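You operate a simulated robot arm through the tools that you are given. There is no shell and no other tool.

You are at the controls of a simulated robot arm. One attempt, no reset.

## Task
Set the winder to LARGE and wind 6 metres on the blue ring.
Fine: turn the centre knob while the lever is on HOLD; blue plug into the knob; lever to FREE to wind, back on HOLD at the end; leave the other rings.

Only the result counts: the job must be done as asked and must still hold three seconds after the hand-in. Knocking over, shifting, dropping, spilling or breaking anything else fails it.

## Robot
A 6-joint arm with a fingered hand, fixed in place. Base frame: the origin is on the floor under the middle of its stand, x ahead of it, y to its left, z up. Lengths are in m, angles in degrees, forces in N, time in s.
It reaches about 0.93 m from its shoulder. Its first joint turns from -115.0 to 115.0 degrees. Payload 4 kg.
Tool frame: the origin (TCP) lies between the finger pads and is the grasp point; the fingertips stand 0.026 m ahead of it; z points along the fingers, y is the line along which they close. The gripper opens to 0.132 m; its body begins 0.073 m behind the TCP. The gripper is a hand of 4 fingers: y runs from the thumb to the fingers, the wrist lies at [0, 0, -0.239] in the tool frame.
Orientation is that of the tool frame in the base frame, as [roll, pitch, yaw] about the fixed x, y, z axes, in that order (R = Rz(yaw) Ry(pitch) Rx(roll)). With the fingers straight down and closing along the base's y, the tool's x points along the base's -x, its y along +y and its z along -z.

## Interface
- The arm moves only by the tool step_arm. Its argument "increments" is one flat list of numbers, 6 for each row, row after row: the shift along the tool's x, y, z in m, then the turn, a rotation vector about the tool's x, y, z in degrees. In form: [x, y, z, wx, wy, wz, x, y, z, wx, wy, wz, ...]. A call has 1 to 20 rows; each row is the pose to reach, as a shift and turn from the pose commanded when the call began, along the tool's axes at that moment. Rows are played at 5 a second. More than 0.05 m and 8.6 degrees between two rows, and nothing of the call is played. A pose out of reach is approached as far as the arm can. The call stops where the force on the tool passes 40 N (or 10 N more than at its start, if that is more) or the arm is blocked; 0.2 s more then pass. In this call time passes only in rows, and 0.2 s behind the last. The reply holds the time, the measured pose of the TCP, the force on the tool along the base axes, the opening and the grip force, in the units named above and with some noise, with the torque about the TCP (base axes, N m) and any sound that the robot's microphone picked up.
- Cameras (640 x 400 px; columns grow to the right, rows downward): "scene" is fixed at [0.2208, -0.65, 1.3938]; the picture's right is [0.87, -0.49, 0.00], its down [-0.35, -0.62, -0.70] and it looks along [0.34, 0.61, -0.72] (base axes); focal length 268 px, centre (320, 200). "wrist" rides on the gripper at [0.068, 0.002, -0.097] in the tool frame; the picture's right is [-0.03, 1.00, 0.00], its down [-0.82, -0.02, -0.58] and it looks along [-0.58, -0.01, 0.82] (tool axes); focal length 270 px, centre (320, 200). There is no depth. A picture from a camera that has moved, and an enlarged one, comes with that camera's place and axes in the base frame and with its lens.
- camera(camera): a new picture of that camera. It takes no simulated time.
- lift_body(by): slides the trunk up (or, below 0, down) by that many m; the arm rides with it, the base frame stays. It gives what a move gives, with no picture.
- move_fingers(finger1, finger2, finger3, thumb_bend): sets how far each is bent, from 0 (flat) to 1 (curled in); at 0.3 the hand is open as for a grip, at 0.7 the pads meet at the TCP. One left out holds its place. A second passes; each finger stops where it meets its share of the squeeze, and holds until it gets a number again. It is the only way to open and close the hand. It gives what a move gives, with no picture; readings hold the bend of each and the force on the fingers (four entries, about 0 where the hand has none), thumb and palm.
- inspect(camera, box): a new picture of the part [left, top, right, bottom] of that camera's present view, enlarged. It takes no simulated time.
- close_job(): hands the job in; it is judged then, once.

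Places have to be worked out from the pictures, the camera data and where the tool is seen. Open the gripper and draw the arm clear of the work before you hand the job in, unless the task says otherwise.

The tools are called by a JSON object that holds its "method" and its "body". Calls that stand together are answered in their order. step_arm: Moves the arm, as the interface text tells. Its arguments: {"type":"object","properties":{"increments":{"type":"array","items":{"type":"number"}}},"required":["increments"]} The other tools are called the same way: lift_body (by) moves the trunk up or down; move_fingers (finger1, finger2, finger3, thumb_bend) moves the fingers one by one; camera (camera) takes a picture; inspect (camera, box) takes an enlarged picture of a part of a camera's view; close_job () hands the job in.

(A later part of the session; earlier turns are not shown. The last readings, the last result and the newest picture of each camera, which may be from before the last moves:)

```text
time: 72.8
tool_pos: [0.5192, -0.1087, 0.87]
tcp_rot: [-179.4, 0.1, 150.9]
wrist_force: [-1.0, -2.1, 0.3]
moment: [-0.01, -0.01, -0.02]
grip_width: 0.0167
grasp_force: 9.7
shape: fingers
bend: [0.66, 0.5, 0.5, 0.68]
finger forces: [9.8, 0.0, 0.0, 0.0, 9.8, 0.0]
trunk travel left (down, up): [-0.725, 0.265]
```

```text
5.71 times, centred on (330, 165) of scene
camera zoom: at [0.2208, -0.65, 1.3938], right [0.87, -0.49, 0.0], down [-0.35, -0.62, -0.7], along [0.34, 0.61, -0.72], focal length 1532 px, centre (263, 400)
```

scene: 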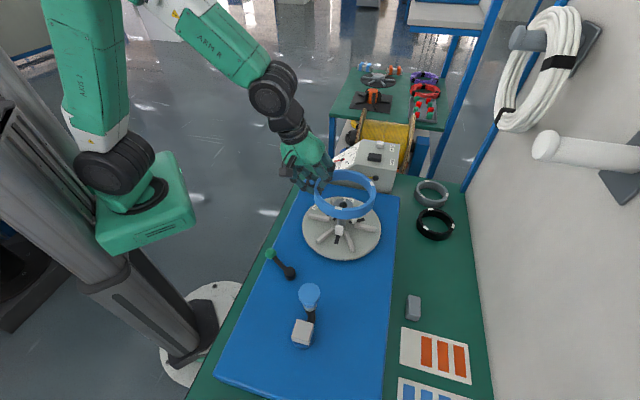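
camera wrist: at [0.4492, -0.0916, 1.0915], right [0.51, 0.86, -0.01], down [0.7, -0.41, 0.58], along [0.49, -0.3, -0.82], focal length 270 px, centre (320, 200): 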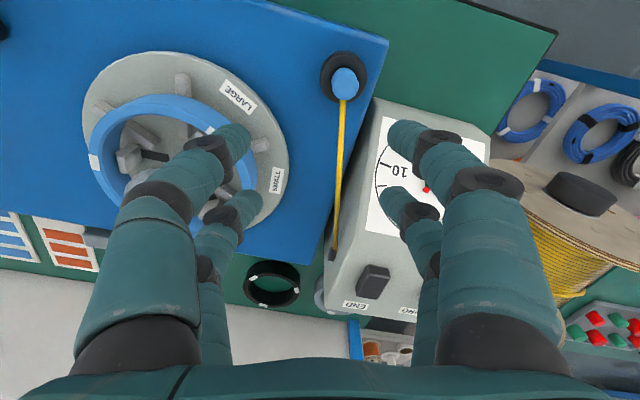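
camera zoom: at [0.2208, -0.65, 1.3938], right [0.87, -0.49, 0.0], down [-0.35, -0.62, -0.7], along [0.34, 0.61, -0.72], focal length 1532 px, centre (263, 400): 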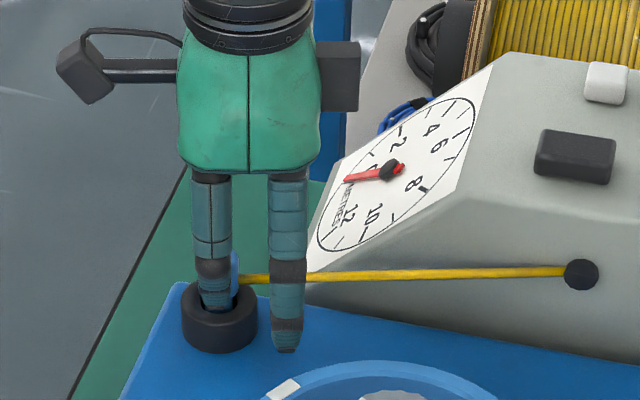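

Gripped at ≈9.8 N per side. I lift the plug straight up 50 mm slowly and check it.

{"method": "step_arm", "body": {"increments": [0, 0, -0.01, 0, 0, 0, 0, 0, -0.02, 0, 0, 0, 0, 0, -0.03, 0, 0, 0, 0, 0, -0.04, 0, 0, 0, 0, 0, -0.05, 0, 0, 0]}}

{"method": "inspect", "body": {"camera": "wrist", "box": [180, 40, 460, 240]}}

{"method": "inspect", "body": {"camera": "scene", "box": [290, 120, 390, 205]}}

```text
time: 74.0
tool_pos: [0.5194, -0.1084, 0.9213]
tcp_rot: [-179.4, 0.1, 151.0]
wrist_force: [0.2, -0.3, -0.4]
moment: [-0.02, -0.02, 0.03]
grip_width: 0.0168
grasp_force: 9.8
shape: fingers
bend: [0.66, 0.5, 0.5, 0.68]
finger forces: [9.8, 0.0, 0.0, 0.0, 9.9, 0.0]
trunk travel left (down, up): [-0.725, 0.265]
```

```text
2.00 times, centred on (320, 140) of wrist
camera zoom: at [0.4597, -0.0742, 1.0173], right [0.51, 0.86, -0.01], down [0.71, -0.41, 0.58], along [0.49, -0.3, -0.82], focal length 541 px, centre (320, 320)
```

zoom: 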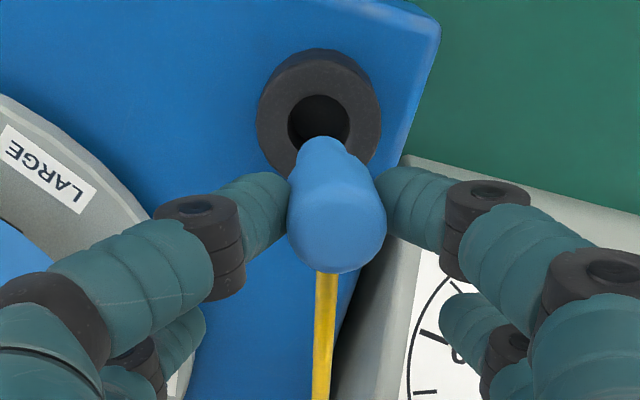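

```text
4.71 times, centred on (340, 162) of scene
camera zoom: at [0.2208, -0.65, 1.3938], right [0.87, -0.49, 0.0], down [-0.35, -0.62, -0.7], along [0.34, 0.61, -0.72], focal length 1261 px, centre (226, 376)
```

zoom: 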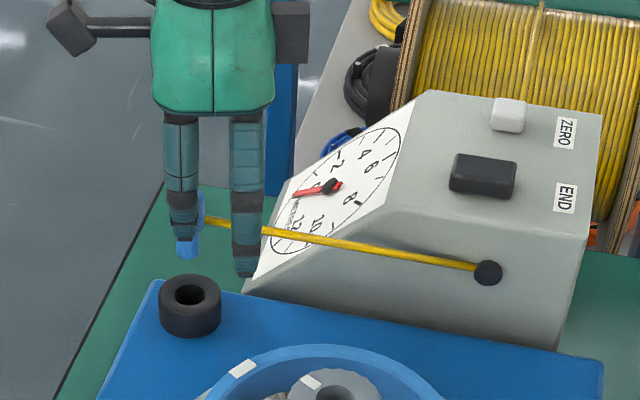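

The plug is out and held nearly vertical, with its thin shaft below the cap. I raise further and carry it slowly to just above the knob hole.

{"method": "step_arm", "body": {"increments": [0, 0, -0.0212, 0, 0, 0, 0, 0, -0.0425, 0, 0, 0, 0, 0, -0.0637, 0, 0, 0, -0.0089, -0.0186, -0.0637, 0, 0, 0, -0.0179, -0.0371, -0.0637, 0, 0, 0, -0.0268, -0.0557, -0.0637, 0, 0, 0, -0.0358, -0.0742, -0.0637, 0, 0, 0, -0.0447, -0.0928, -0.0637, 0, 0, 0, -0.0537, -0.1113, -0.0637, 0, 0, 0, -0.0626, -0.1299, -0.0637, 0, 0, 0, -0.0716, -0.1484, -0.0637, 0, 0, 0, -0.0805, -0.167, -0.0637, 0, 0, 0]}}

{"method": "camera", "body": {"camera": "wrist"}}

{"method": "inspect", "body": {"camera": "wrist", "box": [180, 40, 460, 240]}}

{"method": "inspect", "body": {"camera": "scene", "box": [290, 120, 400, 250]}}

```text
time: 76.6
tool_pos: [0.5091, -0.2941, 0.9861]
tcp_rot: [-179.4, 0.0, 151.0]
wrist_force: [-0.6, 0.2, 0.7]
moment: [0.01, -0.02, 0.0]
grip_width: 0.0168
grasp_force: 9.9
shape: fingers
bend: [0.66, 0.5, 0.5, 0.68]
finger forces: [9.7, 0.0, 0.0, 0.1, 9.6, 0.0]
trunk travel left (down, up): [-0.725, 0.265]
```

```text
taken
camera wrist: at [0.4493, -0.2593, 1.0821], right [0.51, 0.86, -0.01], down [0.71, -0.41, 0.58], along [0.49, -0.3, -0.82], focal length 270 px, centre (320, 200)
```

wrist: 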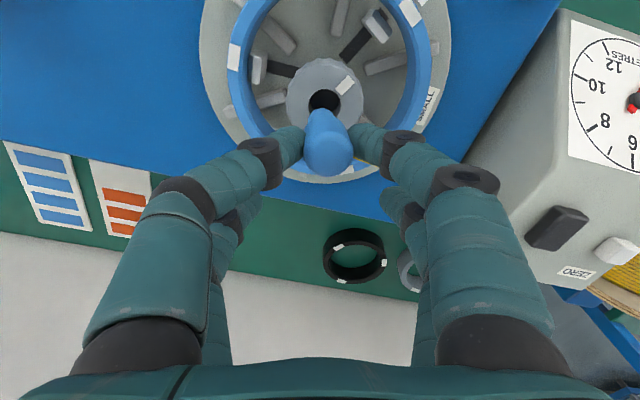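

```text
2.00 times, centred on (320, 140) of wrist
camera zoom: at [0.4493, -0.2593, 1.0821], right [0.51, 0.86, -0.01], down [0.71, -0.41, 0.58], along [0.49, -0.3, -0.82], focal length 541 px, centre (320, 320)
```

zoom: 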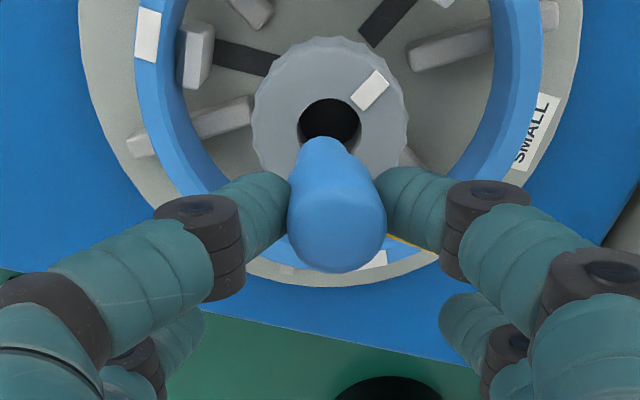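

```text
3.08 times, centred on (345, 185) of scene
camera zoom: at [0.2208, -0.65, 1.3938], right [0.87, -0.49, 0.0], down [-0.35, -0.62, -0.7], along [0.34, 0.61, -0.72], focal length 825 px, centre (243, 246)
```

zoom: 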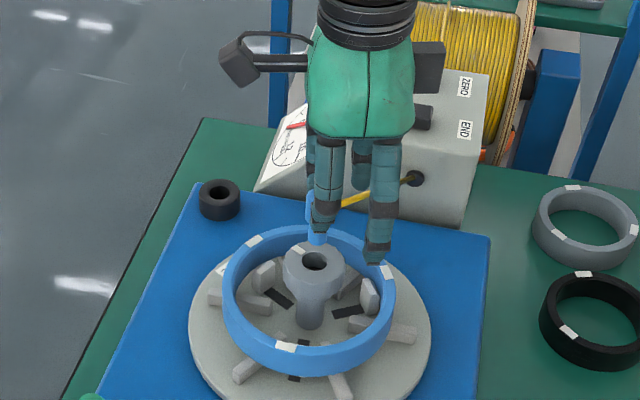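

Shaft tip is within about 2–3 mm of the hole axis. I apply a 2 mm correction and lower 20 mm to just above the knob, then look again.

{"method": "step_arm", "body": {"increments": [0.002, 0.0018, 0, 0, 0, 0, 0.002, 0.0018, 0.01, 0, 0, 0, 0.002, 0.0018, 0.02, 0, 0, 0]}}

{"method": "inspect", "body": {"camera": "wrist", "box": [250, 60, 410, 180]}}

{"method": "inspect", "body": {"camera": "scene", "box": [315, 160, 385, 230]}}

```text
time: 77.4
tool_pos: [0.5084, -0.2908, 0.9657]
tcp_rot: [-179.3, 0.1, 150.9]
wrist_force: [-1.1, 0.3, -0.2]
moment: [0.0, 0.03, 0.0]
grip_width: 0.0169
grasp_force: 9.6
shape: fingers
bend: [0.66, 0.5, 0.5, 0.68]
finger forces: [9.7, 0.1, 0.0, 0.0, 9.7, 0.1]
trunk travel left (down, up): [-0.725, 0.265]
```

```text
3.33 times, centred on (330, 120) of wrist
camera zoom: at [0.4484, -0.2566, 1.0627], right [0.51, 0.86, -0.01], down [0.71, -0.41, 0.58], along [0.49, -0.3, -0.82], focal length 901 px, centre (287, 467)
```

zoom: 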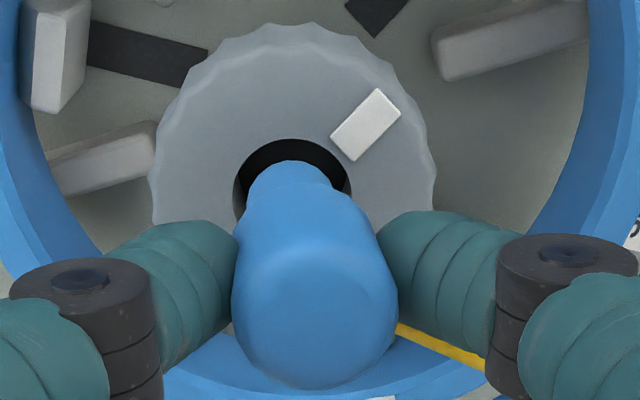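

```text
5.71 times, centred on (350, 195) of scene
camera zoom: at [0.2208, -0.65, 1.3938], right [0.87, -0.49, 0.0], down [-0.35, -0.62, -0.7], along [0.34, 0.61, -0.72], focal length 1532 px, centre (149, 229)
```

zoom: 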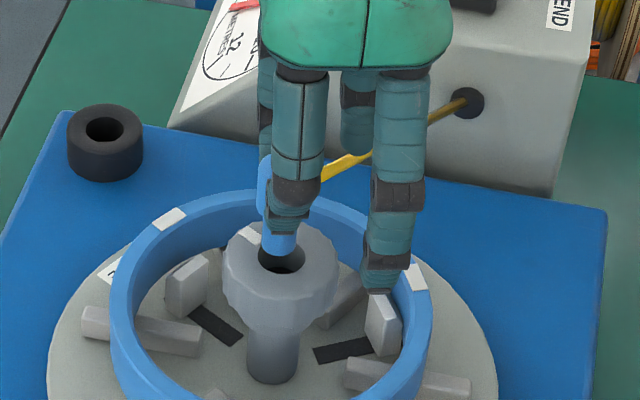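

The shaft tip is centred over the hole within ~1 mm. Inserting slowly, 16 mm first.

{"method": "step_arm", "body": {"increments": [0.0008, 0.0002, 0.004, 0, 0, 0, 0.0008, 0.0002, 0.008, 0, 0, 0, 0.0008, 0.0002, 0.012, 0, 0, 0, 0.0008, 0.0002, 0.016, 0, 0, 0]}}

{"method": "inspect", "body": {"camera": "wrist", "box": [250, 60, 410, 180]}}

{"method": "inspect", "body": {"camera": "scene", "box": [315, 160, 385, 230]}}

```text
time: 78.4
tool_pos: [0.5081, -0.2902, 0.95]
tcp_rot: [-179.4, 0.0, 150.9]
wrist_force: [-0.6, -0.8, 0.5]
moment: [-0.02, 0.01, 0.05]
grip_width: 0.0169
grasp_force: 10.1
shape: fingers
bend: [0.66, 0.5, 0.5, 0.68]
finger forces: [9.7, 0.0, 0.1, 0.0, 9.7, 0.0]
trunk travel left (down, up): [-0.725, 0.265]
```

```text
3.33 times, centred on (330, 120) of wrist
camera zoom: at [0.4475, -0.2563, 1.0464], right [0.51, 0.86, -0.01], down [0.71, -0.41, 0.58], along [0.49, -0.3, -0.82], focal length 901 px, centre (287, 467)
```

zoom: 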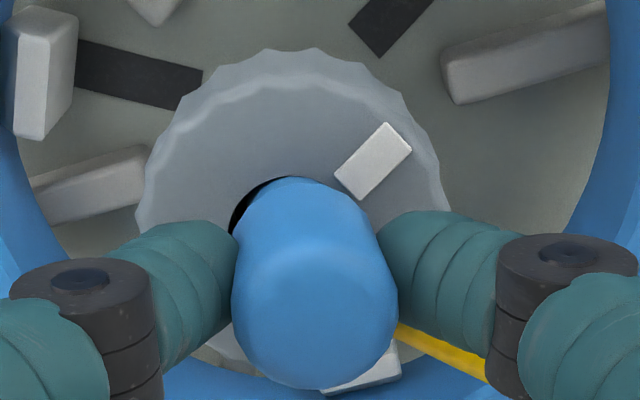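

```text
5.71 times, centred on (350, 195) of scene
camera zoom: at [0.2208, -0.65, 1.3938], right [0.87, -0.49, 0.0], down [-0.35, -0.62, -0.7], along [0.34, 0.61, -0.72], focal length 1532 px, centre (149, 229)
```

zoom: 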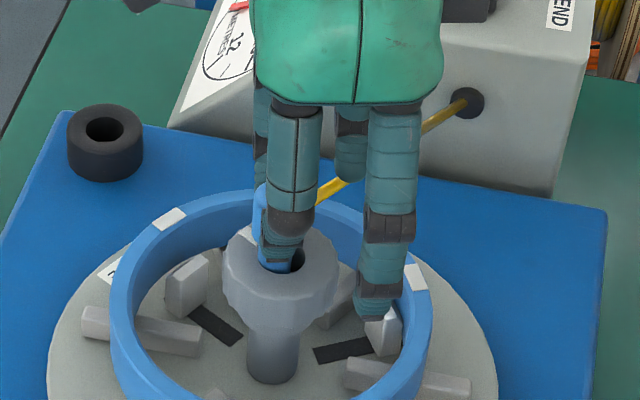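

The shaft is entering the hole with no force. Continuing down until the cap seats.

{"method": "step_arm", "body": {"increments": [0, -0.0005, 0.003, 0, 0, 0, 0, -0.001, 0.006, 0, 0, 0, 0, -0.001, 0.009, 0, 0, 0]}}

{"method": "inspect", "body": {"camera": "wrist", "box": [250, 60, 410, 180]}}

{"method": "inspect", "body": {"camera": "scene", "box": [315, 160, 385, 230]}}

```text
time: 79.2
tool_pos: [0.5062, -0.2918, 0.9412]
tcp_rot: [-179.4, 0.3, 150.8]
wrist_force: [-1.0, -0.9, 4.0]
moment: [-0.06, 0.1, 0.01]
grip_width: 0.0166
grasp_force: 10.0
shape: fingers
bend: [0.66, 0.5, 0.5, 0.68]
finger forces: [10.0, 0.0, 0.0, 0.0, 10.5, 0.0]
trunk travel left (down, up): [-0.725, 0.265]
```

```text
3.33 times, centred on (330, 120) of wrist
camera zoom: at [0.4471, -0.2574, 1.0384], right [0.51, 0.86, -0.01], down [0.7, -0.41, 0.58], along [0.5, -0.3, -0.81], focal length 901 px, centre (287, 467)
```

zoom: 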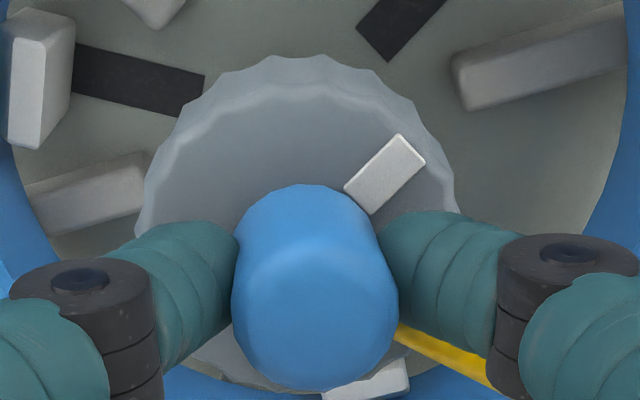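

```text
5.71 times, centred on (350, 195) of scene
camera zoom: at [0.2208, -0.65, 1.3938], right [0.87, -0.49, 0.0], down [-0.35, -0.62, -0.7], along [0.34, 0.61, -0.72], focal length 1532 px, centre (149, 229)
```

zoom: 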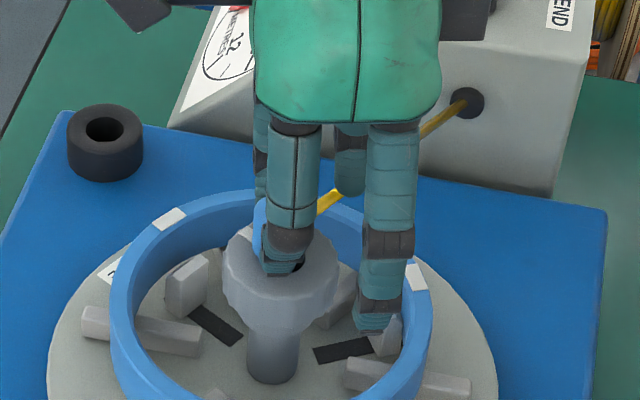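

Contact at TCP z≈0.941 with ~4 N: the cap appears seated. I press 2 mm more to be sure, then read forces.

{"method": "step_arm", "body": {"increments": [0, 0, 0.0015, 0, 0, 0, 0, 0, 0.003, 0, 0, 0]}}

{"method": "inspect", "body": {"camera": "scene", "box": [315, 160, 385, 230]}}

```text
time: 79.8
tool_pos: [0.506, -0.2913, 0.941]
tcp_rot: [-179.4, 0.2, 150.9]
wrist_force: [-1.4, -2.8, 13.6]
moment: [0.12, 0.2, 0.01]
grip_width: 0.0162
grasp_force: 13.1
shape: fingers
bend: [0.69, 0.5, 0.5, 0.67]
finger forces: [11.5, 0.0, 0.0, 0.1, 14.6, 0.1]
trunk travel left (down, up): [-0.725, 0.265]
```

```text
5.71 times, centred on (350, 195) of scene
camera zoom: at [0.2208, -0.65, 1.3938], right [0.87, -0.49, 0.0], down [-0.35, -0.62, -0.7], along [0.34, 0.61, -0.72], focal length 1532 px, centre (149, 229)
```

zoom: 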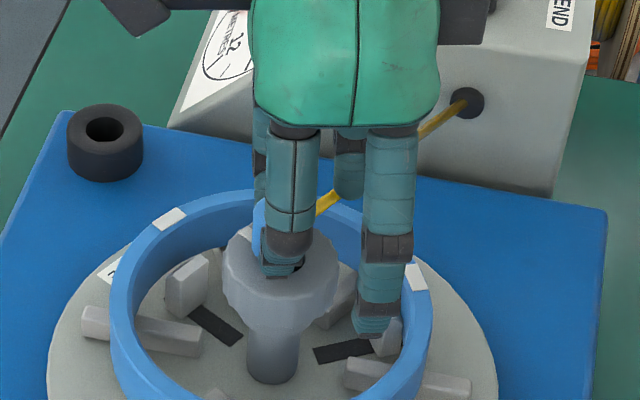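

Seated firmly (13.6 N reaction). I back off the pressure and release the plug to see how it stands.

{"method": "step_arm", "body": {"increments": [0, 0, -0.003, 0, 0, 0]}}

{"method": "move_fingers", "body": {"finger1": 0.6, "thumb_bend": 0.6}}

{"method": "inspect", "body": {"camera": "wrist", "box": [250, 60, 410, 180]}}

{"method": "inspect", "body": {"camera": "scene", "box": [315, 160, 385, 230]}}

```text
time: 80.2
tool_pos: [0.5066, -0.292, 0.9409]
tcp_rot: [-179.3, 0.1, 150.8]
wrist_force: [0.2, -1.4, 7.4]
moment: [0.03, 0.13, 0.07]
grip_width: 0.0166
grasp_force: 11.8
shape: fingers
bend: [0.69, 0.5, 0.5, 0.67]
finger forces: [10.7, 0.1, 0.0, 0.1, 12.8, 0.0]
trunk travel left (down, up): [-0.725, 0.265]
```

```text
time: 81.2
tool_pos: [0.5068, -0.2915, 0.9407]
tcp_rot: [-179.3, 0.1, 150.9]
wrist_force: [0.1, 0.3, 0.2]
moment: [0.04, 0.0, -0.02]
grip_width: 0.032
grasp_force: 0.0
shape: fingers
bend: [0.6, 0.5, 0.5, 0.6]
finger forces: [0.0, 0.0, 0.0, 0.0, 0.0, 0.1]
trunk travel left (down, up): [-0.725, 0.265]
```

```text
3.33 times, centred on (330, 120) of wrist
camera zoom: at [0.4474, -0.2572, 1.0378], right [0.51, 0.86, -0.01], down [0.71, -0.41, 0.58], along [0.49, -0.3, -0.82], focal length 901 px, centre (287, 467)
```

zoom: 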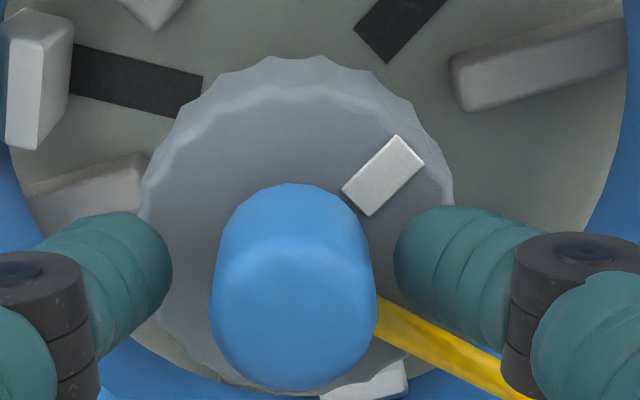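

```text
5.71 times, centred on (350, 195) of scene
camera zoom: at [0.2208, -0.65, 1.3938], right [0.87, -0.49, 0.0], down [-0.35, -0.62, -0.7], along [0.34, 0.61, -0.72], focal length 1532 px, centre (149, 229)
```

zoom: 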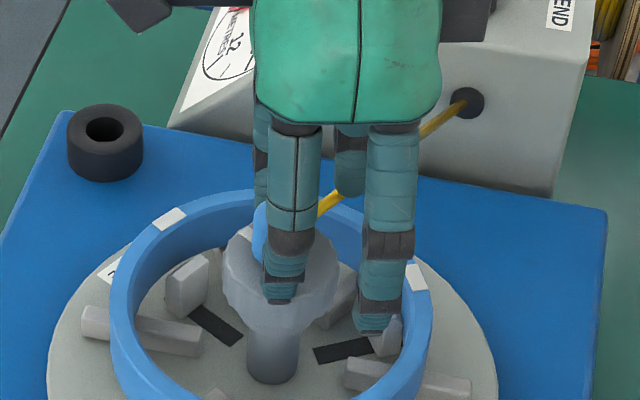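

Released: the plug stands upright, centred in the knob hole. I open wide and raise clear to verify.

{"method": "move_fingers", "body": {"finger1": 0.45, "finger2": 0.45, "finger3": 0.45, "thumb_bend": 0.45}}

{"method": "step_arm", "body": {"increments": [0, 0, -0.03, 0, 0, 0, 0, 0, -0.07, 0, 0, 0, 0, 0, -0.11, 0, 0, 0]}}

{"method": "camera", "body": {"camera": "wrist"}}

{"method": "inspect", "body": {"camera": "scene", "box": [290, 130, 400, 250]}}

```text
time: 82.2
tool_pos: [0.5069, -0.2905, 0.9408]
tcp_rot: [-179.5, 0.1, 150.9]
wrist_force: [0.0, -0.1, -0.6]
moment: [0.01, 0.02, -0.01]
grip_width: 0.0822
grasp_force: 0.0
shape: fingers
bend: [0.45, 0.45, 0.45, 0.45]
finger forces: [0.0, 0.1, 0.0, 0.0, 0.0, 0.1]
trunk travel left (down, up): [-0.725, 0.265]
```

```text
time: 83.0
tool_pos: [0.5079, -0.2895, 1.0524]
tcp_rot: [-179.4, 0.1, 150.8]
wrist_force: [0.2, -0.7, -0.2]
moment: [0.02, 0.0, 0.02]
grip_width: 0.0823
grasp_force: 0.1
shape: fingers
bend: [0.45, 0.45, 0.45, 0.45]
finger forces: [0.0, 0.1, 0.0, 0.0, 0.0, 0.0]
trunk travel left (down, up): [-0.725, 0.265]
```

```text
taken
camera wrist: at [0.4487, -0.2551, 1.1484], right [0.51, 0.86, -0.01], down [0.71, -0.41, 0.58], along [0.49, -0.3, -0.82], focal length 270 px, centre (320, 200)
```

wrist: 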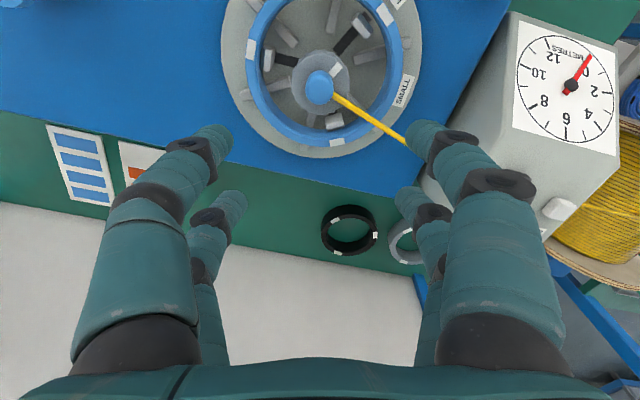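

```text
3.33 times, centred on (345, 190) of scene
camera zoom: at [0.2208, -0.65, 1.3938], right [0.87, -0.49, 0.0], down [-0.35, -0.62, -0.7], along [0.34, 0.61, -0.72], focal length 894 px, centre (237, 233)
```

zoom: 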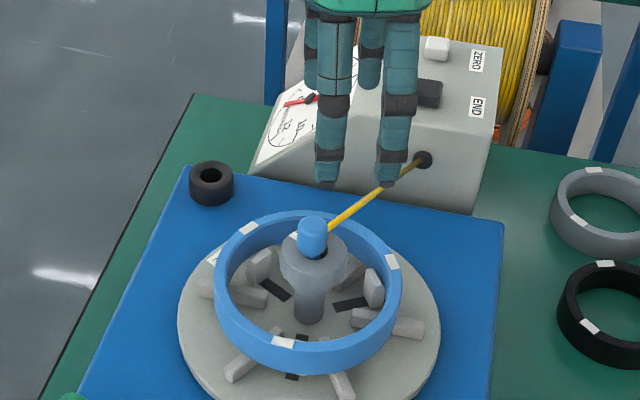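

The plug stands in the knob with the wire running to the meter. I read the dial and the plug/ring in enlarged views.

{"method": "inspect", "body": {"camera": "wrist", "box": [500, 20, 640, 160]}}

{"method": "inspect", "body": {"camera": "wrist", "box": [210, 0, 430, 170]}}

{"method": "inspect", "body": {"camera": "scene", "box": [325, 135, 385, 180]}}

```text
2.86 times, centred on (570, 90) of wrist
camera zoom: at [0.4487, -0.2551, 1.1484], right [0.51, 0.86, -0.01], down [0.71, -0.41, 0.58], along [0.49, -0.3, -0.82], focal length 772 px, centre (-394, 514)
```

zoom: 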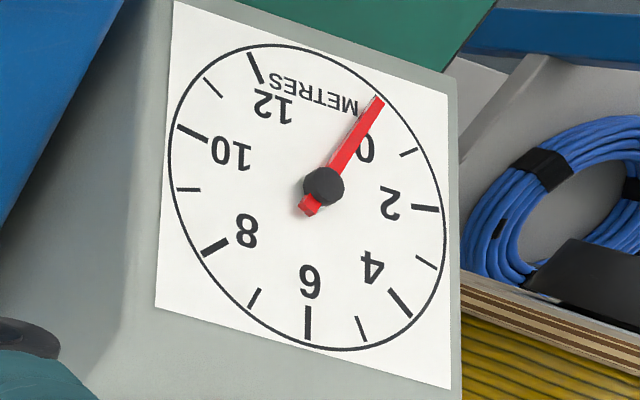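

```text
2.35 times, centred on (320, 85) of wrist
camera zoom: at [0.4487, -0.2551, 1.1484], right [0.51, 0.86, -0.01], down [0.71, -0.41, 0.58], along [0.49, -0.3, -0.82], focal length 636 px, centre (320, 471)
```

zoom: 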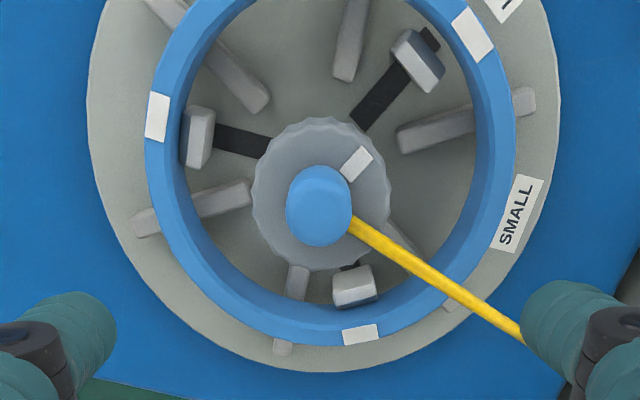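

```text
8.89 times, centred on (355, 158) of scene
camera zoom: at [0.2208, -0.65, 1.3938], right [0.87, -0.49, 0.0], down [-0.35, -0.62, -0.7], along [0.34, 0.61, -0.72], focal length 2382 px, centre (9, 578)
```

zoom: 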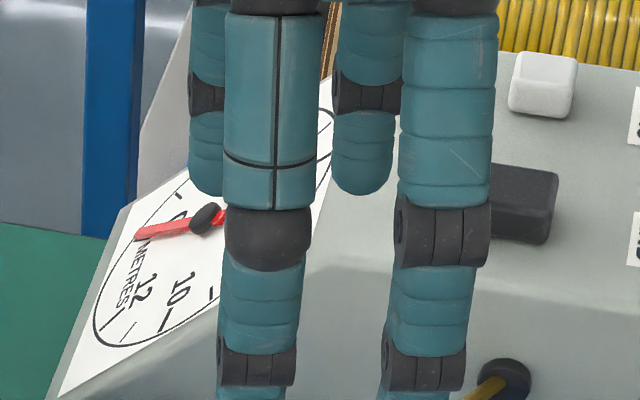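

The dial reads 0, the plug is in, the ring is held. Next the lever: I move over its green ball with the hand's x-axis along the lever arm, to measure it before caging it.

{"method": "step_arm", "body": {"increments": [0.0323, -0.0159, 0, 0, 0, 7.33, 0.0645, -0.0317, 0, 0, 0, 14.67, 0.0968, -0.0476, 0, 0, 0, 22, 0.1291, -0.0634, 0.03, 0, 0, 29.3, 0.1613, -0.0793, 0.06, 0, 0, 36.7, 0.1936, -0.0951, 0.09, 0, 0, 44]}}

{"method": "camera", "body": {"camera": "wrist"}}

{"method": "inspect", "body": {"camera": "scene", "box": [240, 200, 340, 300]}}

```text
time: 84.4
tool_pos: [0.2908, -0.2795, 0.9628]
tcp_rot: [-179.6, 0.6, 106.8]
wrist_force: [-0.4, 0.2, -0.4]
moment: [-0.02, -0.02, -0.01]
grip_width: 0.0822
grasp_force: 0.1
shape: fingers
bend: [0.45, 0.45, 0.45, 0.45]
finger forces: [0.0, 0.1, 0.0, 0.0, 0.1, 0.1]
trunk travel left (down, up): [-0.725, 0.265]
```

```text
taken
camera wrist: at [0.2725, -0.2152, 1.0591], right [0.96, 0.26, -0.01], down [0.22, -0.78, 0.58], along [0.15, -0.57, -0.81], focal length 270 px, centre (320, 200)
```

wrist: 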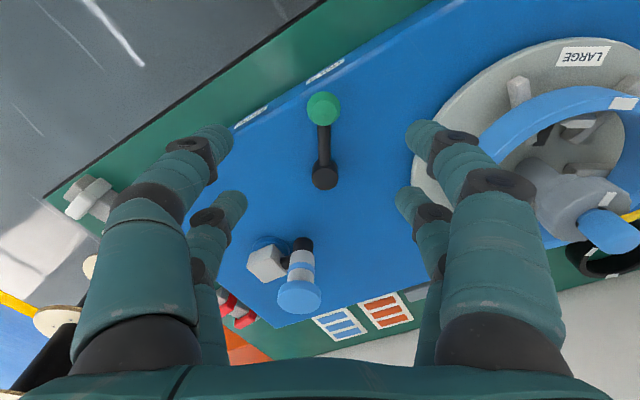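

```text
4.00 times, centred on (290, 250) of scene
camera zoom: at [0.2208, -0.65, 1.3938], right [0.87, -0.49, 0.0], down [-0.35, -0.62, -0.7], along [0.34, 0.61, -0.72], focal length 1072 px, centre (440, 0)
```

zoom: 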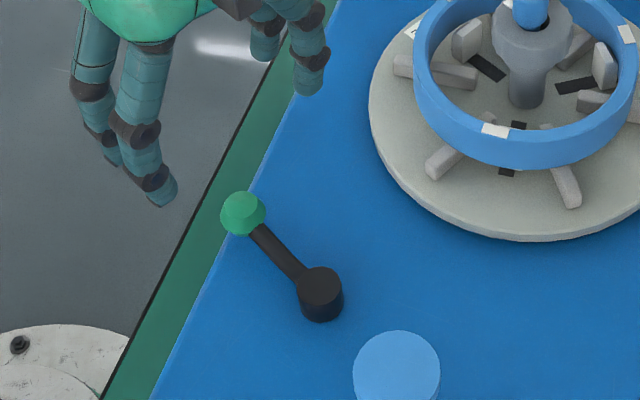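

The ball is centred within 2 mm under the hand. I set a wide cage and descend around it to TCP z≈0.858.

{"method": "move_fingers", "body": {"finger1": 0.55, "finger2": 0.55, "finger3": 0.55, "thumb_bend": 0.55}}

{"method": "step_arm", "body": {"increments": [0.001, 0.0018, 0.035, 0, 0, 0, 0.001, 0.0018, 0.07, 0, 0, 0, 0.001, 0.0018, 0.09, 0, 0, 0]}}

{"method": "inspect", "body": {"camera": "wrist", "box": [180, 60, 460, 260]}}

{"method": "inspect", "body": {"camera": "scene", "box": [240, 200, 320, 280]}}

```text
time: 85.4
tool_pos: [0.2918, -0.2812, 0.965]
tcp_rot: [-179.5, 0.6, 106.9]
wrist_force: [-0.3, -0.1, -0.2]
moment: [-0.03, -0.01, 0.02]
grip_width: 0.0501
grasp_force: 0.0
shape: fingers
bend: [0.55, 0.55, 0.55, 0.55]
finger forces: [0.1, 0.0, 0.0, 0.1, 0.0, 0.0]
trunk travel left (down, up): [-0.725, 0.265]
```

```text
time: 86.2
tool_pos: [0.2932, -0.2808, 0.8727]
tcp_rot: [-179.6, 0.5, 107.0]
wrist_force: [-0.1, -0.2, -0.5]
moment: [-0.02, 0.01, 0.04]
grip_width: 0.0498
grasp_force: 0.1
shape: fingers
bend: [0.55, 0.55, 0.55, 0.55]
finger forces: [0.0, 0.0, 0.1, 0.1, 0.0, 0.1]
trunk travel left (down, up): [-0.725, 0.265]
```

```text
2.00 times, centred on (320, 160) of wrist
camera zoom: at [0.2739, -0.215, 0.9681], right [0.96, 0.27, -0.01], down [0.22, -0.78, 0.58], along [0.15, -0.56, -0.81], focal length 541 px, centre (320, 280)
```

zoom: 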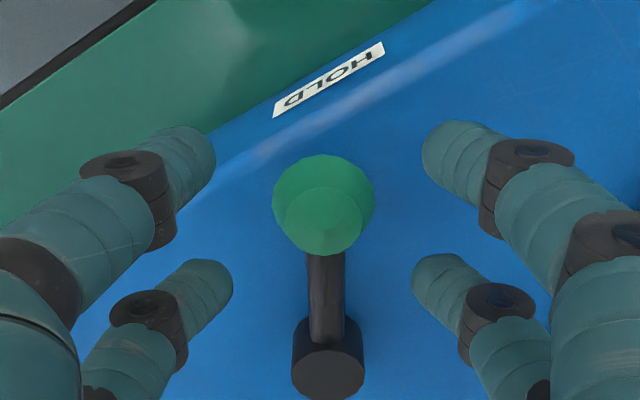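

```text
5.00 times, centred on (280, 240) of scene
camera zoom: at [0.2208, -0.65, 1.3938], right [0.87, -0.49, 0.0], down [-0.35, -0.62, -0.7], along [0.34, 0.61, -0.72], focal length 1340 px, centre (520, 0)
```

zoom: 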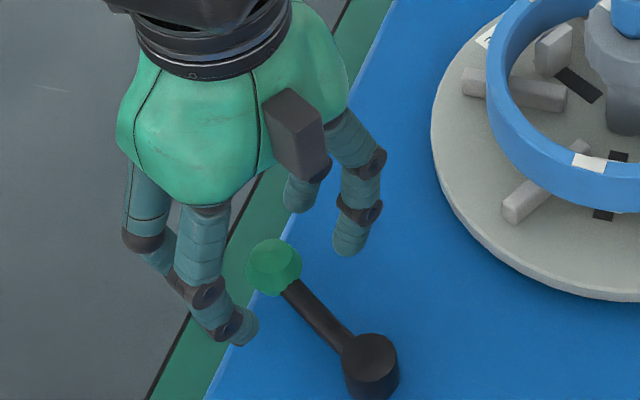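

Ball is centred between the pairs at z≈0.84. I lower 14 mm more and narrow the cage to just loosely hold the ball.

{"method": "step_arm", "body": {"increments": [0.002, 0.001, 0.014, 0, 0, 0]}}

{"method": "move_fingers", "body": {"finger1": 0.61, "finger2": 0.61, "finger3": 0.61, "thumb_bend": 0.61}}

{"method": "inspect", "body": {"camera": "wrist", "box": [180, 60, 460, 260]}}

```text
time: 86.6
tool_pos: [0.2929, -0.2788, 0.8579]
tcp_rot: [-179.6, 0.5, 107.0]
wrist_force: [-0.6, -0.2, -0.9]
moment: [0.01, -0.03, 0.01]
grip_width: 0.0494
grasp_force: 0.0
shape: fingers
bend: [0.55, 0.55, 0.55, 0.55]
finger forces: [0.0, 0.0, 0.0, 0.1, 0.1, 0.1]
trunk travel left (down, up): [-0.725, 0.265]
```

```text
time: 87.6
tool_pos: [0.2938, -0.2789, 0.8586]
tcp_rot: [-179.6, 0.4, 106.9]
wrist_force: [-0.3, 0.6, 0.3]
moment: [-0.03, 0.0, 0.02]
grip_width: 0.0297
grasp_force: 0.1
shape: fingers
bend: [0.61, 0.61, 0.61, 0.61]
finger forces: [0.0, 0.0, 0.1, 0.0, 0.0, 0.0]
trunk travel left (down, up): [-0.725, 0.265]
```

```text
2.00 times, centred on (320, 160) of wrist
camera zoom: at [0.2744, -0.2129, 0.9544], right [0.96, 0.27, -0.01], down [0.22, -0.78, 0.58], along [0.15, -0.56, -0.81], focal length 541 px, centre (320, 280)
```

zoom: 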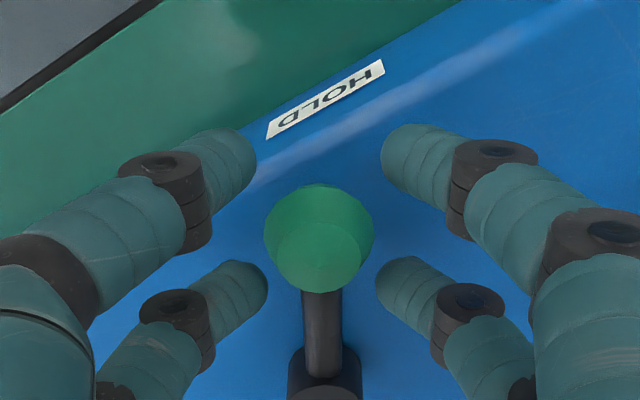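

The ball is loosely caged. I swing the hand along the lever's arc by 56° CCW about the pivot ≈(0.3115, -0.345) toward FREE.

{"method": "step_arm", "body": {"increments": [-0.0004, -0.0084, 0, 0, 0, -7, -0.0017, -0.0167, 0, 0, 0, -14, -0.0039, -0.0247, 0, 0, 0, -21, -0.0073, -0.0323, 0, 0, 0, -28, -0.0114, -0.0397, 0, 0, 0, -35, -0.0166, -0.0463, 0, 0, 0, -42, -0.0224, -0.0522, 0, 0, 0, -49, -0.0289, -0.0575, 0, 0, 0, -56]}}

{"method": "inspect", "body": {"camera": "wrist", "box": [180, 60, 460, 260]}}

{"method": "inspect", "body": {"camera": "scene", "box": [220, 200, 340, 310]}}

```text
time: 89.4
tool_pos: [0.2445, -0.3235, 0.8595]
tcp_rot: [-179.4, -0.1, 163.0]
wrist_force: [-0.4, -0.1, -0.2]
moment: [0.03, -0.03, 0.01]
grip_width: 0.0299
grasp_force: 0.0
shape: fingers
bend: [0.61, 0.61, 0.61, 0.61]
finger forces: [0.1, 0.0, 0.0, 0.0, 0.1, 0.1]
trunk travel left (down, up): [-0.725, 0.265]
```

```text
2.00 times, centred on (320, 160) of wrist
camera zoom: at [0.1807, -0.3012, 0.9558], right [0.32, 0.95, -0.01], down [0.78, -0.25, 0.58], along [0.54, -0.19, -0.82], focal length 541 px, centre (320, 280)
```

zoom: 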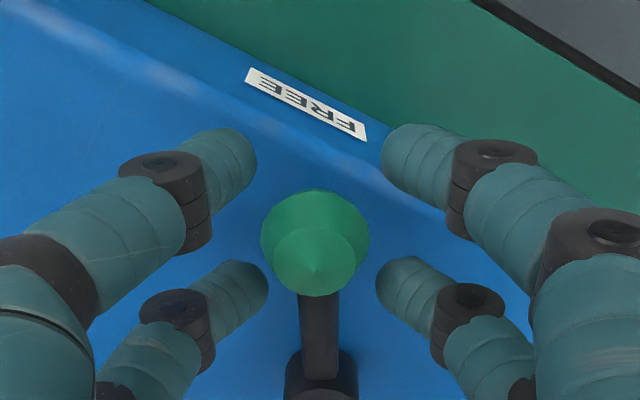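

```text
3.64 times, centred on (280, 255) of scene
camera zoom: at [0.2208, -0.65, 1.3938], right [0.87, -0.49, 0.0], down [-0.35, -0.62, -0.7], along [0.34, 0.61, -0.72], focal length 975 px, centre (466, 0)
```

zoom: 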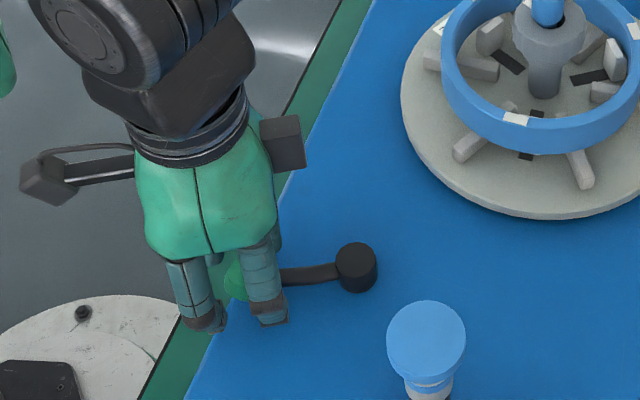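

The lever followed and now points to FREE; a few degrees more would put it squarely on the label. I nudge 5° further and watch the force.

{"method": "step_arm", "body": {"increments": [-0.0001, -0.003, 0, 0, 0, -2.5, -0.0002, -0.006, 0, 0, 0, -5]}}

{"method": "inspect", "body": {"camera": "wrist", "box": [180, 60, 460, 260]}}

```text
time: 90.0
tool_pos: [0.2448, -0.3287, 0.8587]
tcp_rot: [-179.4, -0.1, 167.9]
wrist_force: [-0.7, 0.1, -0.4]
moment: [0.01, 0.05, 0.01]
grip_width: 0.0299
grasp_force: 0.1
shape: fingers
bend: [0.61, 0.61, 0.61, 0.61]
finger forces: [0.0, 0.0, 0.1, 0.0, 0.1, 0.0]
trunk travel left (down, up): [-0.725, 0.265]
```

```text
2.00 times, centred on (320, 160) of wrist
camera zoom: at [0.1773, -0.3124, 0.9556], right [0.23, 0.97, -0.01], down [0.8, -0.18, 0.58], along [0.56, -0.14, -0.82], focal length 541 px, centre (320, 280)
```

zoom: 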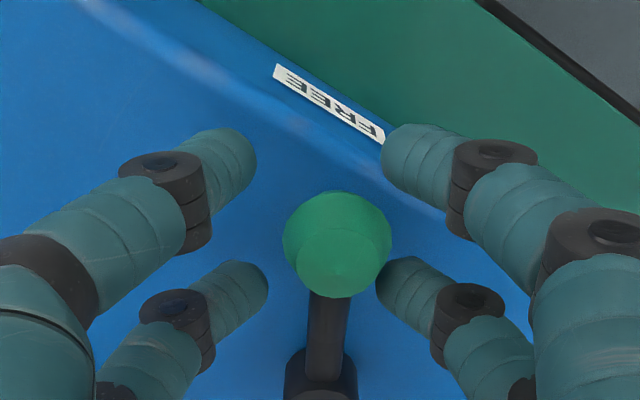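

{"method": "step_arm", "body": {"increments": [-0.0001, -0.002, 0, 0, 0, -2, -0.0002, -0.004, 0, 0, 0, -4]}}

{"method": "inspect", "body": {"camera": "wrist", "box": [180, 60, 460, 260]}}

{"method": "inspect", "body": {"camera": "scene", "box": [220, 200, 340, 310]}}

```text
time: 90.6
tool_pos: [0.2438, -0.3305, 0.8591]
tcp_rot: [-179.3, -0.1, 171.9]
wrist_force: [1.0, 0.2, 0.1]
moment: [0.03, 0.0, 0.02]
grip_width: 0.0297
grasp_force: 0.3
shape: fingers
bend: [0.61, 0.61, 0.61, 0.61]
finger forces: [0.0, 0.4, 0.0, 0.1, 0.1, 0.0]
trunk travel left (down, up): [-0.725, 0.265]
```

```text
2.00 times, centred on (320, 160) of wrist
camera zoom: at [0.176, -0.3209, 0.9554], right [0.17, 0.99, -0.01], down [0.81, -0.13, 0.58], along [0.57, -0.1, -0.82], focal length 541 px, centre (320, 280)
```

zoom: 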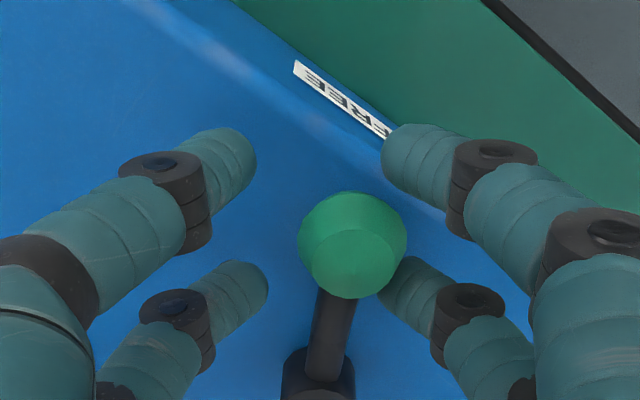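

```text
3.64 times, centred on (280, 255) of scene
camera zoom: at [0.2208, -0.65, 1.3938], right [0.87, -0.49, 0.0], down [-0.35, -0.62, -0.7], along [0.34, 0.61, -0.72], focal length 975 px, centre (466, 0)
```

zoom: 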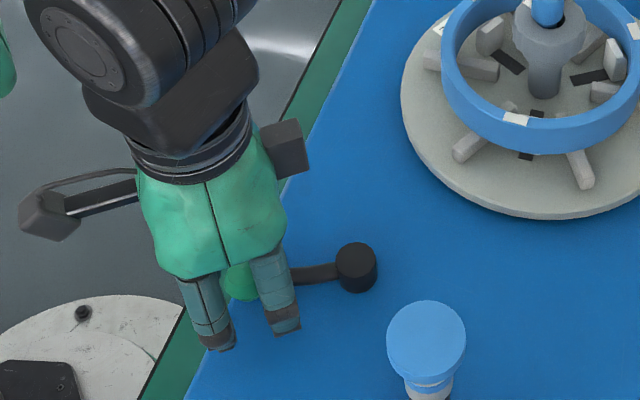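

The lever is at ≈163°, squarely at the FREE label. I open and lift away, then go to the crank.

{"method": "move_fingers", "body": {"finger1": 0.5, "finger2": 0.5, "finger3": 0.5, "thumb_bend": 0.5}}

{"method": "step_arm", "body": {"increments": [0, 0.003, -0.04, 0, 0, 0, 0, 0.003, -0.08, 0, 0, 0, 0, 0.003, -0.12, 0, 0, 0]}}

{"method": "camera", "body": {"camera": "wrist"}}

{"method": "inspect", "body": {"camera": "scene", "box": [250, 230, 350, 350]}}

```text
time: 91.6
tool_pos: [0.2438, -0.3319, 0.8592]
tcp_rot: [-179.4, -0.1, 171.8]
wrist_force: [-0.3, -0.1, 0.6]
moment: [-0.02, 0.01, 0.01]
grip_width: 0.0652
grasp_force: 0.1
shape: fingers
bend: [0.5, 0.5, 0.5, 0.5]
finger forces: [0.0, 0.1, 0.1, 0.1, 0.1, 0.1]
trunk travel left (down, up): [-0.725, 0.265]
```

```text
time: 92.4
tool_pos: [0.2435, -0.3281, 0.9802]
tcp_rot: [-179.4, -0.2, 171.8]
wrist_force: [-0.2, 0.7, -0.1]
moment: [0.02, 0.02, 0.01]
grip_width: 0.0652
grasp_force: 0.0
shape: fingers
bend: [0.5, 0.5, 0.5, 0.5]
finger forces: [0.1, 0.0, 0.0, 0.0, 0.0, 0.0]
trunk travel left (down, up): [-0.725, 0.265]
```

```text
taken
camera wrist: at [0.1756, -0.3168, 1.0764], right [0.17, 0.99, -0.01], down [0.81, -0.13, 0.58], along [0.57, -0.1, -0.82], focal length 270 px, centre (320, 200)
```

wrist: 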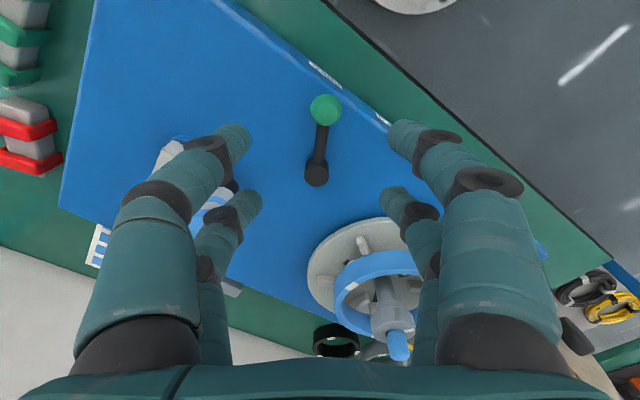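

```text
3.33 times, centred on (300, 290) of scene
camera zoom: at [0.2208, -0.65, 1.3938], right [0.87, -0.49, 0.0], down [-0.35, -0.62, -0.7], along [0.34, 0.61, -0.72], focal length 894 px, centre (387, -100)
```

zoom: 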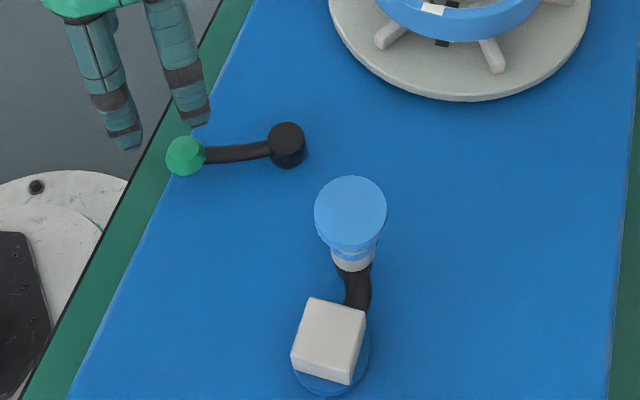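

Lever is on FREE. I now position over the crank's blue cap (≈(0.3145, -0.4405), top z≈0.904) to check alignment before caging it.

{"method": "step_arm", "body": {"increments": [-0.0123, -0.0144, -0.0014, 0, 0, 7.43, -0.0247, -0.0289, -0.0029, 0, 0, 14.86, -0.037, -0.0433, -0.0043, 0, 0, 22.3, -0.0493, -0.0578, -0.0057, 0, 0, 29.7, -0.0616, -0.0722, -0.0071, 0, 0, 37.1, -0.074, -0.0867, -0.0086, 0, 0, 44.6, -0.0863, -0.1011, -0.01, 0, 0, 52]}}

{"method": "camera", "body": {"camera": "wrist"}}

{"method": "inspect", "body": {"camera": "scene", "box": [250, 200, 390, 340]}}

```text
time: 94.0
tool_pos: [0.3165, -0.4396, 0.9906]
tcp_rot: [-179.5, 0.4, 119.7]
wrist_force: [-0.2, 0.4, -0.1]
moment: [-0.01, -0.01, -0.02]
grip_width: 0.0654
grasp_force: 0.1
shape: fingers
bend: [0.5, 0.5, 0.5, 0.5]
finger forces: [0.0, 0.0, 0.1, 0.1, 0.0, 0.0]
trunk travel left (down, up): [-0.725, 0.265]
```

```text
taken
camera wrist: at [0.2833, -0.3807, 1.0856], right [0.88, 0.47, -0.01], down [0.39, -0.71, 0.58], along [0.27, -0.52, -0.81], focal length 270 px, centre (320, 200)
```

wrist: 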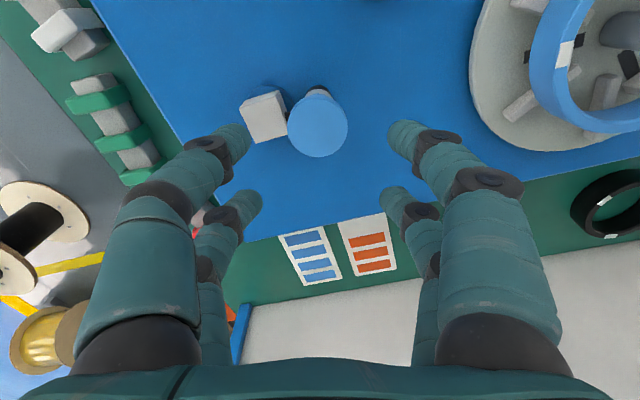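

```text
2.86 times, centred on (320, 270) of scene
camera zoom: at [0.2208, -0.65, 1.3938], right [0.87, -0.49, 0.0], down [-0.35, -0.62, -0.7], along [0.34, 0.61, -0.72], focal length 766 px, centre (320, 0)
```

zoom: 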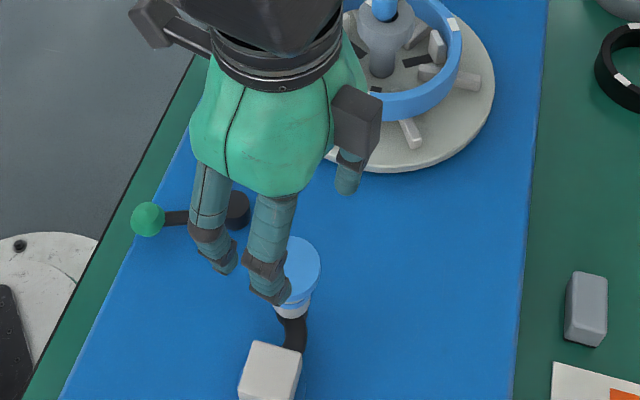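

{"method": "inspect", "body": {"camera": "wrist", "box": [220, 60, 380, 180]}}

{"method": "inspect", "body": {"camera": "scene", "box": [285, 280, 345, 350]}}

```text
3.33 times, centred on (300, 120) of wrist
camera zoom: at [0.2833, -0.3807, 1.0856], right [0.88, 0.47, -0.01], down [0.39, -0.71, 0.58], along [0.27, -0.52, -0.81], focal length 901 px, centre (387, 467)
```

zoom: 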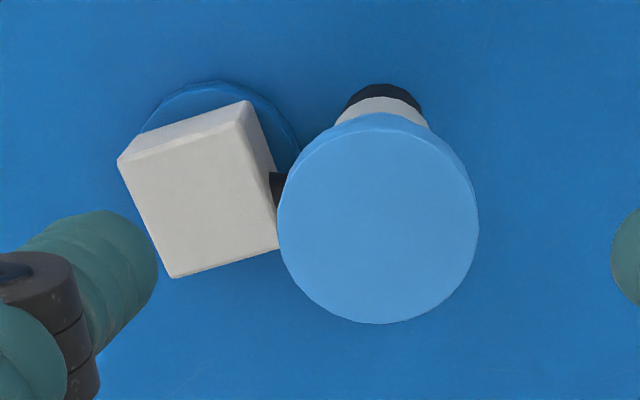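

```text
5.71 times, centred on (315, 315) of scene
camera zoom: at [0.2208, -0.65, 1.3938], right [0.87, -0.49, 0.0], down [-0.35, -0.62, -0.7], along [0.34, 0.61, -0.72], focal length 1532 px, centre (349, -457)
```

zoom: 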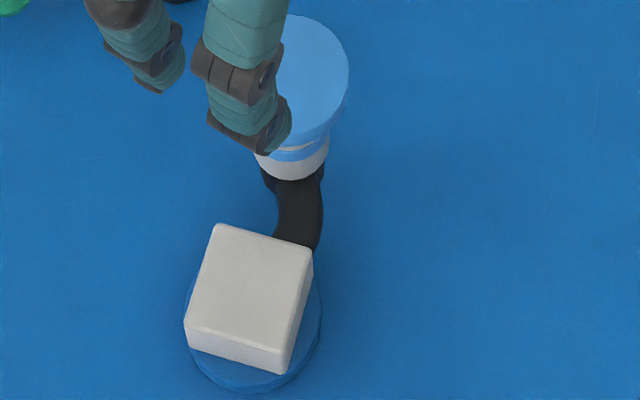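

Cap Ø≈41 mm; hub centre ≈(0.277, -0.477), crank radius ≈0.051. I lower the open cage around the cap.

{"method": "step_arm", "body": {"increments": [0.002, -0.0025, 0.023, 0, 0, 0, 0.002, -0.0025, 0.046, 0, 0, 0, 0.002, -0.0025, 0.0675, 0, 0, 0]}}

{"method": "camera", "body": {"camera": "wrist"}}

{"method": "inspect", "body": {"camera": "scene", "box": [270, 240, 370, 340]}}

```text
time: 94.8
tool_pos: [0.3122, -0.4399, 0.921]
tcp_rot: [-179.6, 0.3, 119.9]
wrist_force: [-0.2, 0.7, -0.4]
moment: [-0.02, 0.0, 0.02]
grip_width: 0.0655
grasp_force: 0.0
shape: fingers
bend: [0.5, 0.5, 0.5, 0.5]
finger forces: [0.0, 0.0, 0.1, 0.0, 0.0, 0.1]
trunk travel left (down, up): [-0.725, 0.265]
```

```text
taken
camera wrist: at [0.2789, -0.3804, 1.0178], right [0.88, 0.48, -0.01], down [0.39, -0.71, 0.58], along [0.27, -0.52, -0.81], focal length 270 px, centre (320, 200)
```

wrist: 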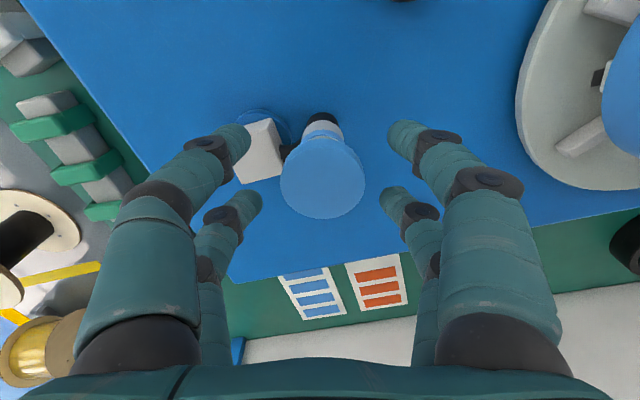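

```text
4.00 times, centred on (320, 290) of scene
camera zoom: at [0.2208, -0.65, 1.3938], right [0.87, -0.49, 0.0], down [-0.35, -0.62, -0.7], along [0.34, 0.61, -0.72], focal length 1072 px, centre (320, -160)
```

zoom: 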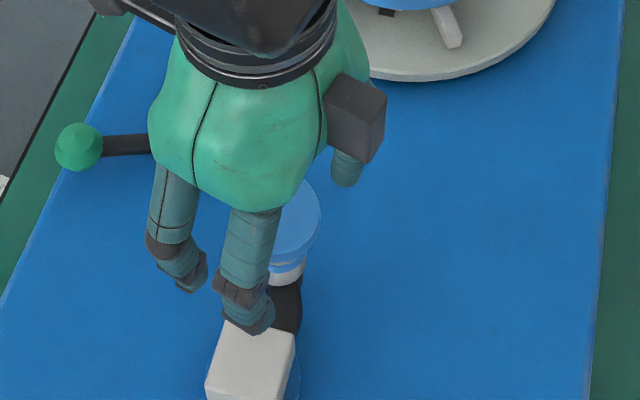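

The cap is centred between the pairs. I narrow to a loose cage (b≈0.595, ~3 mm play).

{"method": "move_fingers", "body": {"finger1": 0.595, "finger2": 0.595, "finger3": 0.595, "thumb_bend": 0.595}}

{"method": "inspect", "body": {"camera": "wrist", "box": [180, 60, 460, 260]}}

```text
time: 95.8
tool_pos: [0.3124, -0.4388, 0.9223]
tcp_rot: [-179.5, 0.3, 119.9]
wrist_force: [0.2, -0.5, 1.3]
moment: [0.01, -0.04, 0.0]
grip_width: 0.0363
grasp_force: 0.0
shape: fingers
bend: [0.59, 0.59, 0.59, 0.59]
finger forces: [0.1, 0.1, 0.0, 0.0, 0.0, 0.0]
trunk travel left (down, up): [-0.725, 0.265]
```

```text
2.00 times, centred on (320, 160) of wrist
camera zoom: at [0.2789, -0.3804, 1.0183], right [0.88, 0.48, -0.01], down [0.39, -0.71, 0.58], along [0.27, -0.52, -0.81], focal length 541 px, centre (320, 280)
```

zoom: 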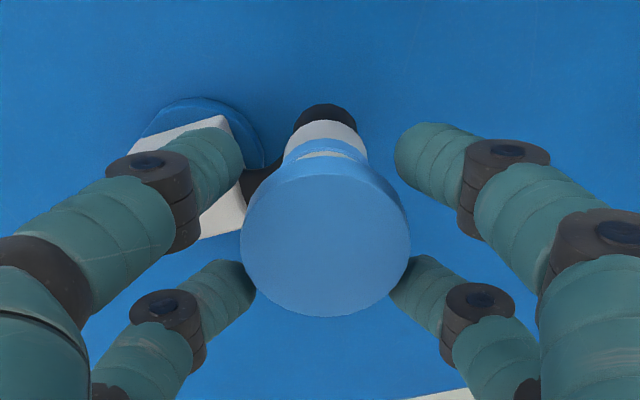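

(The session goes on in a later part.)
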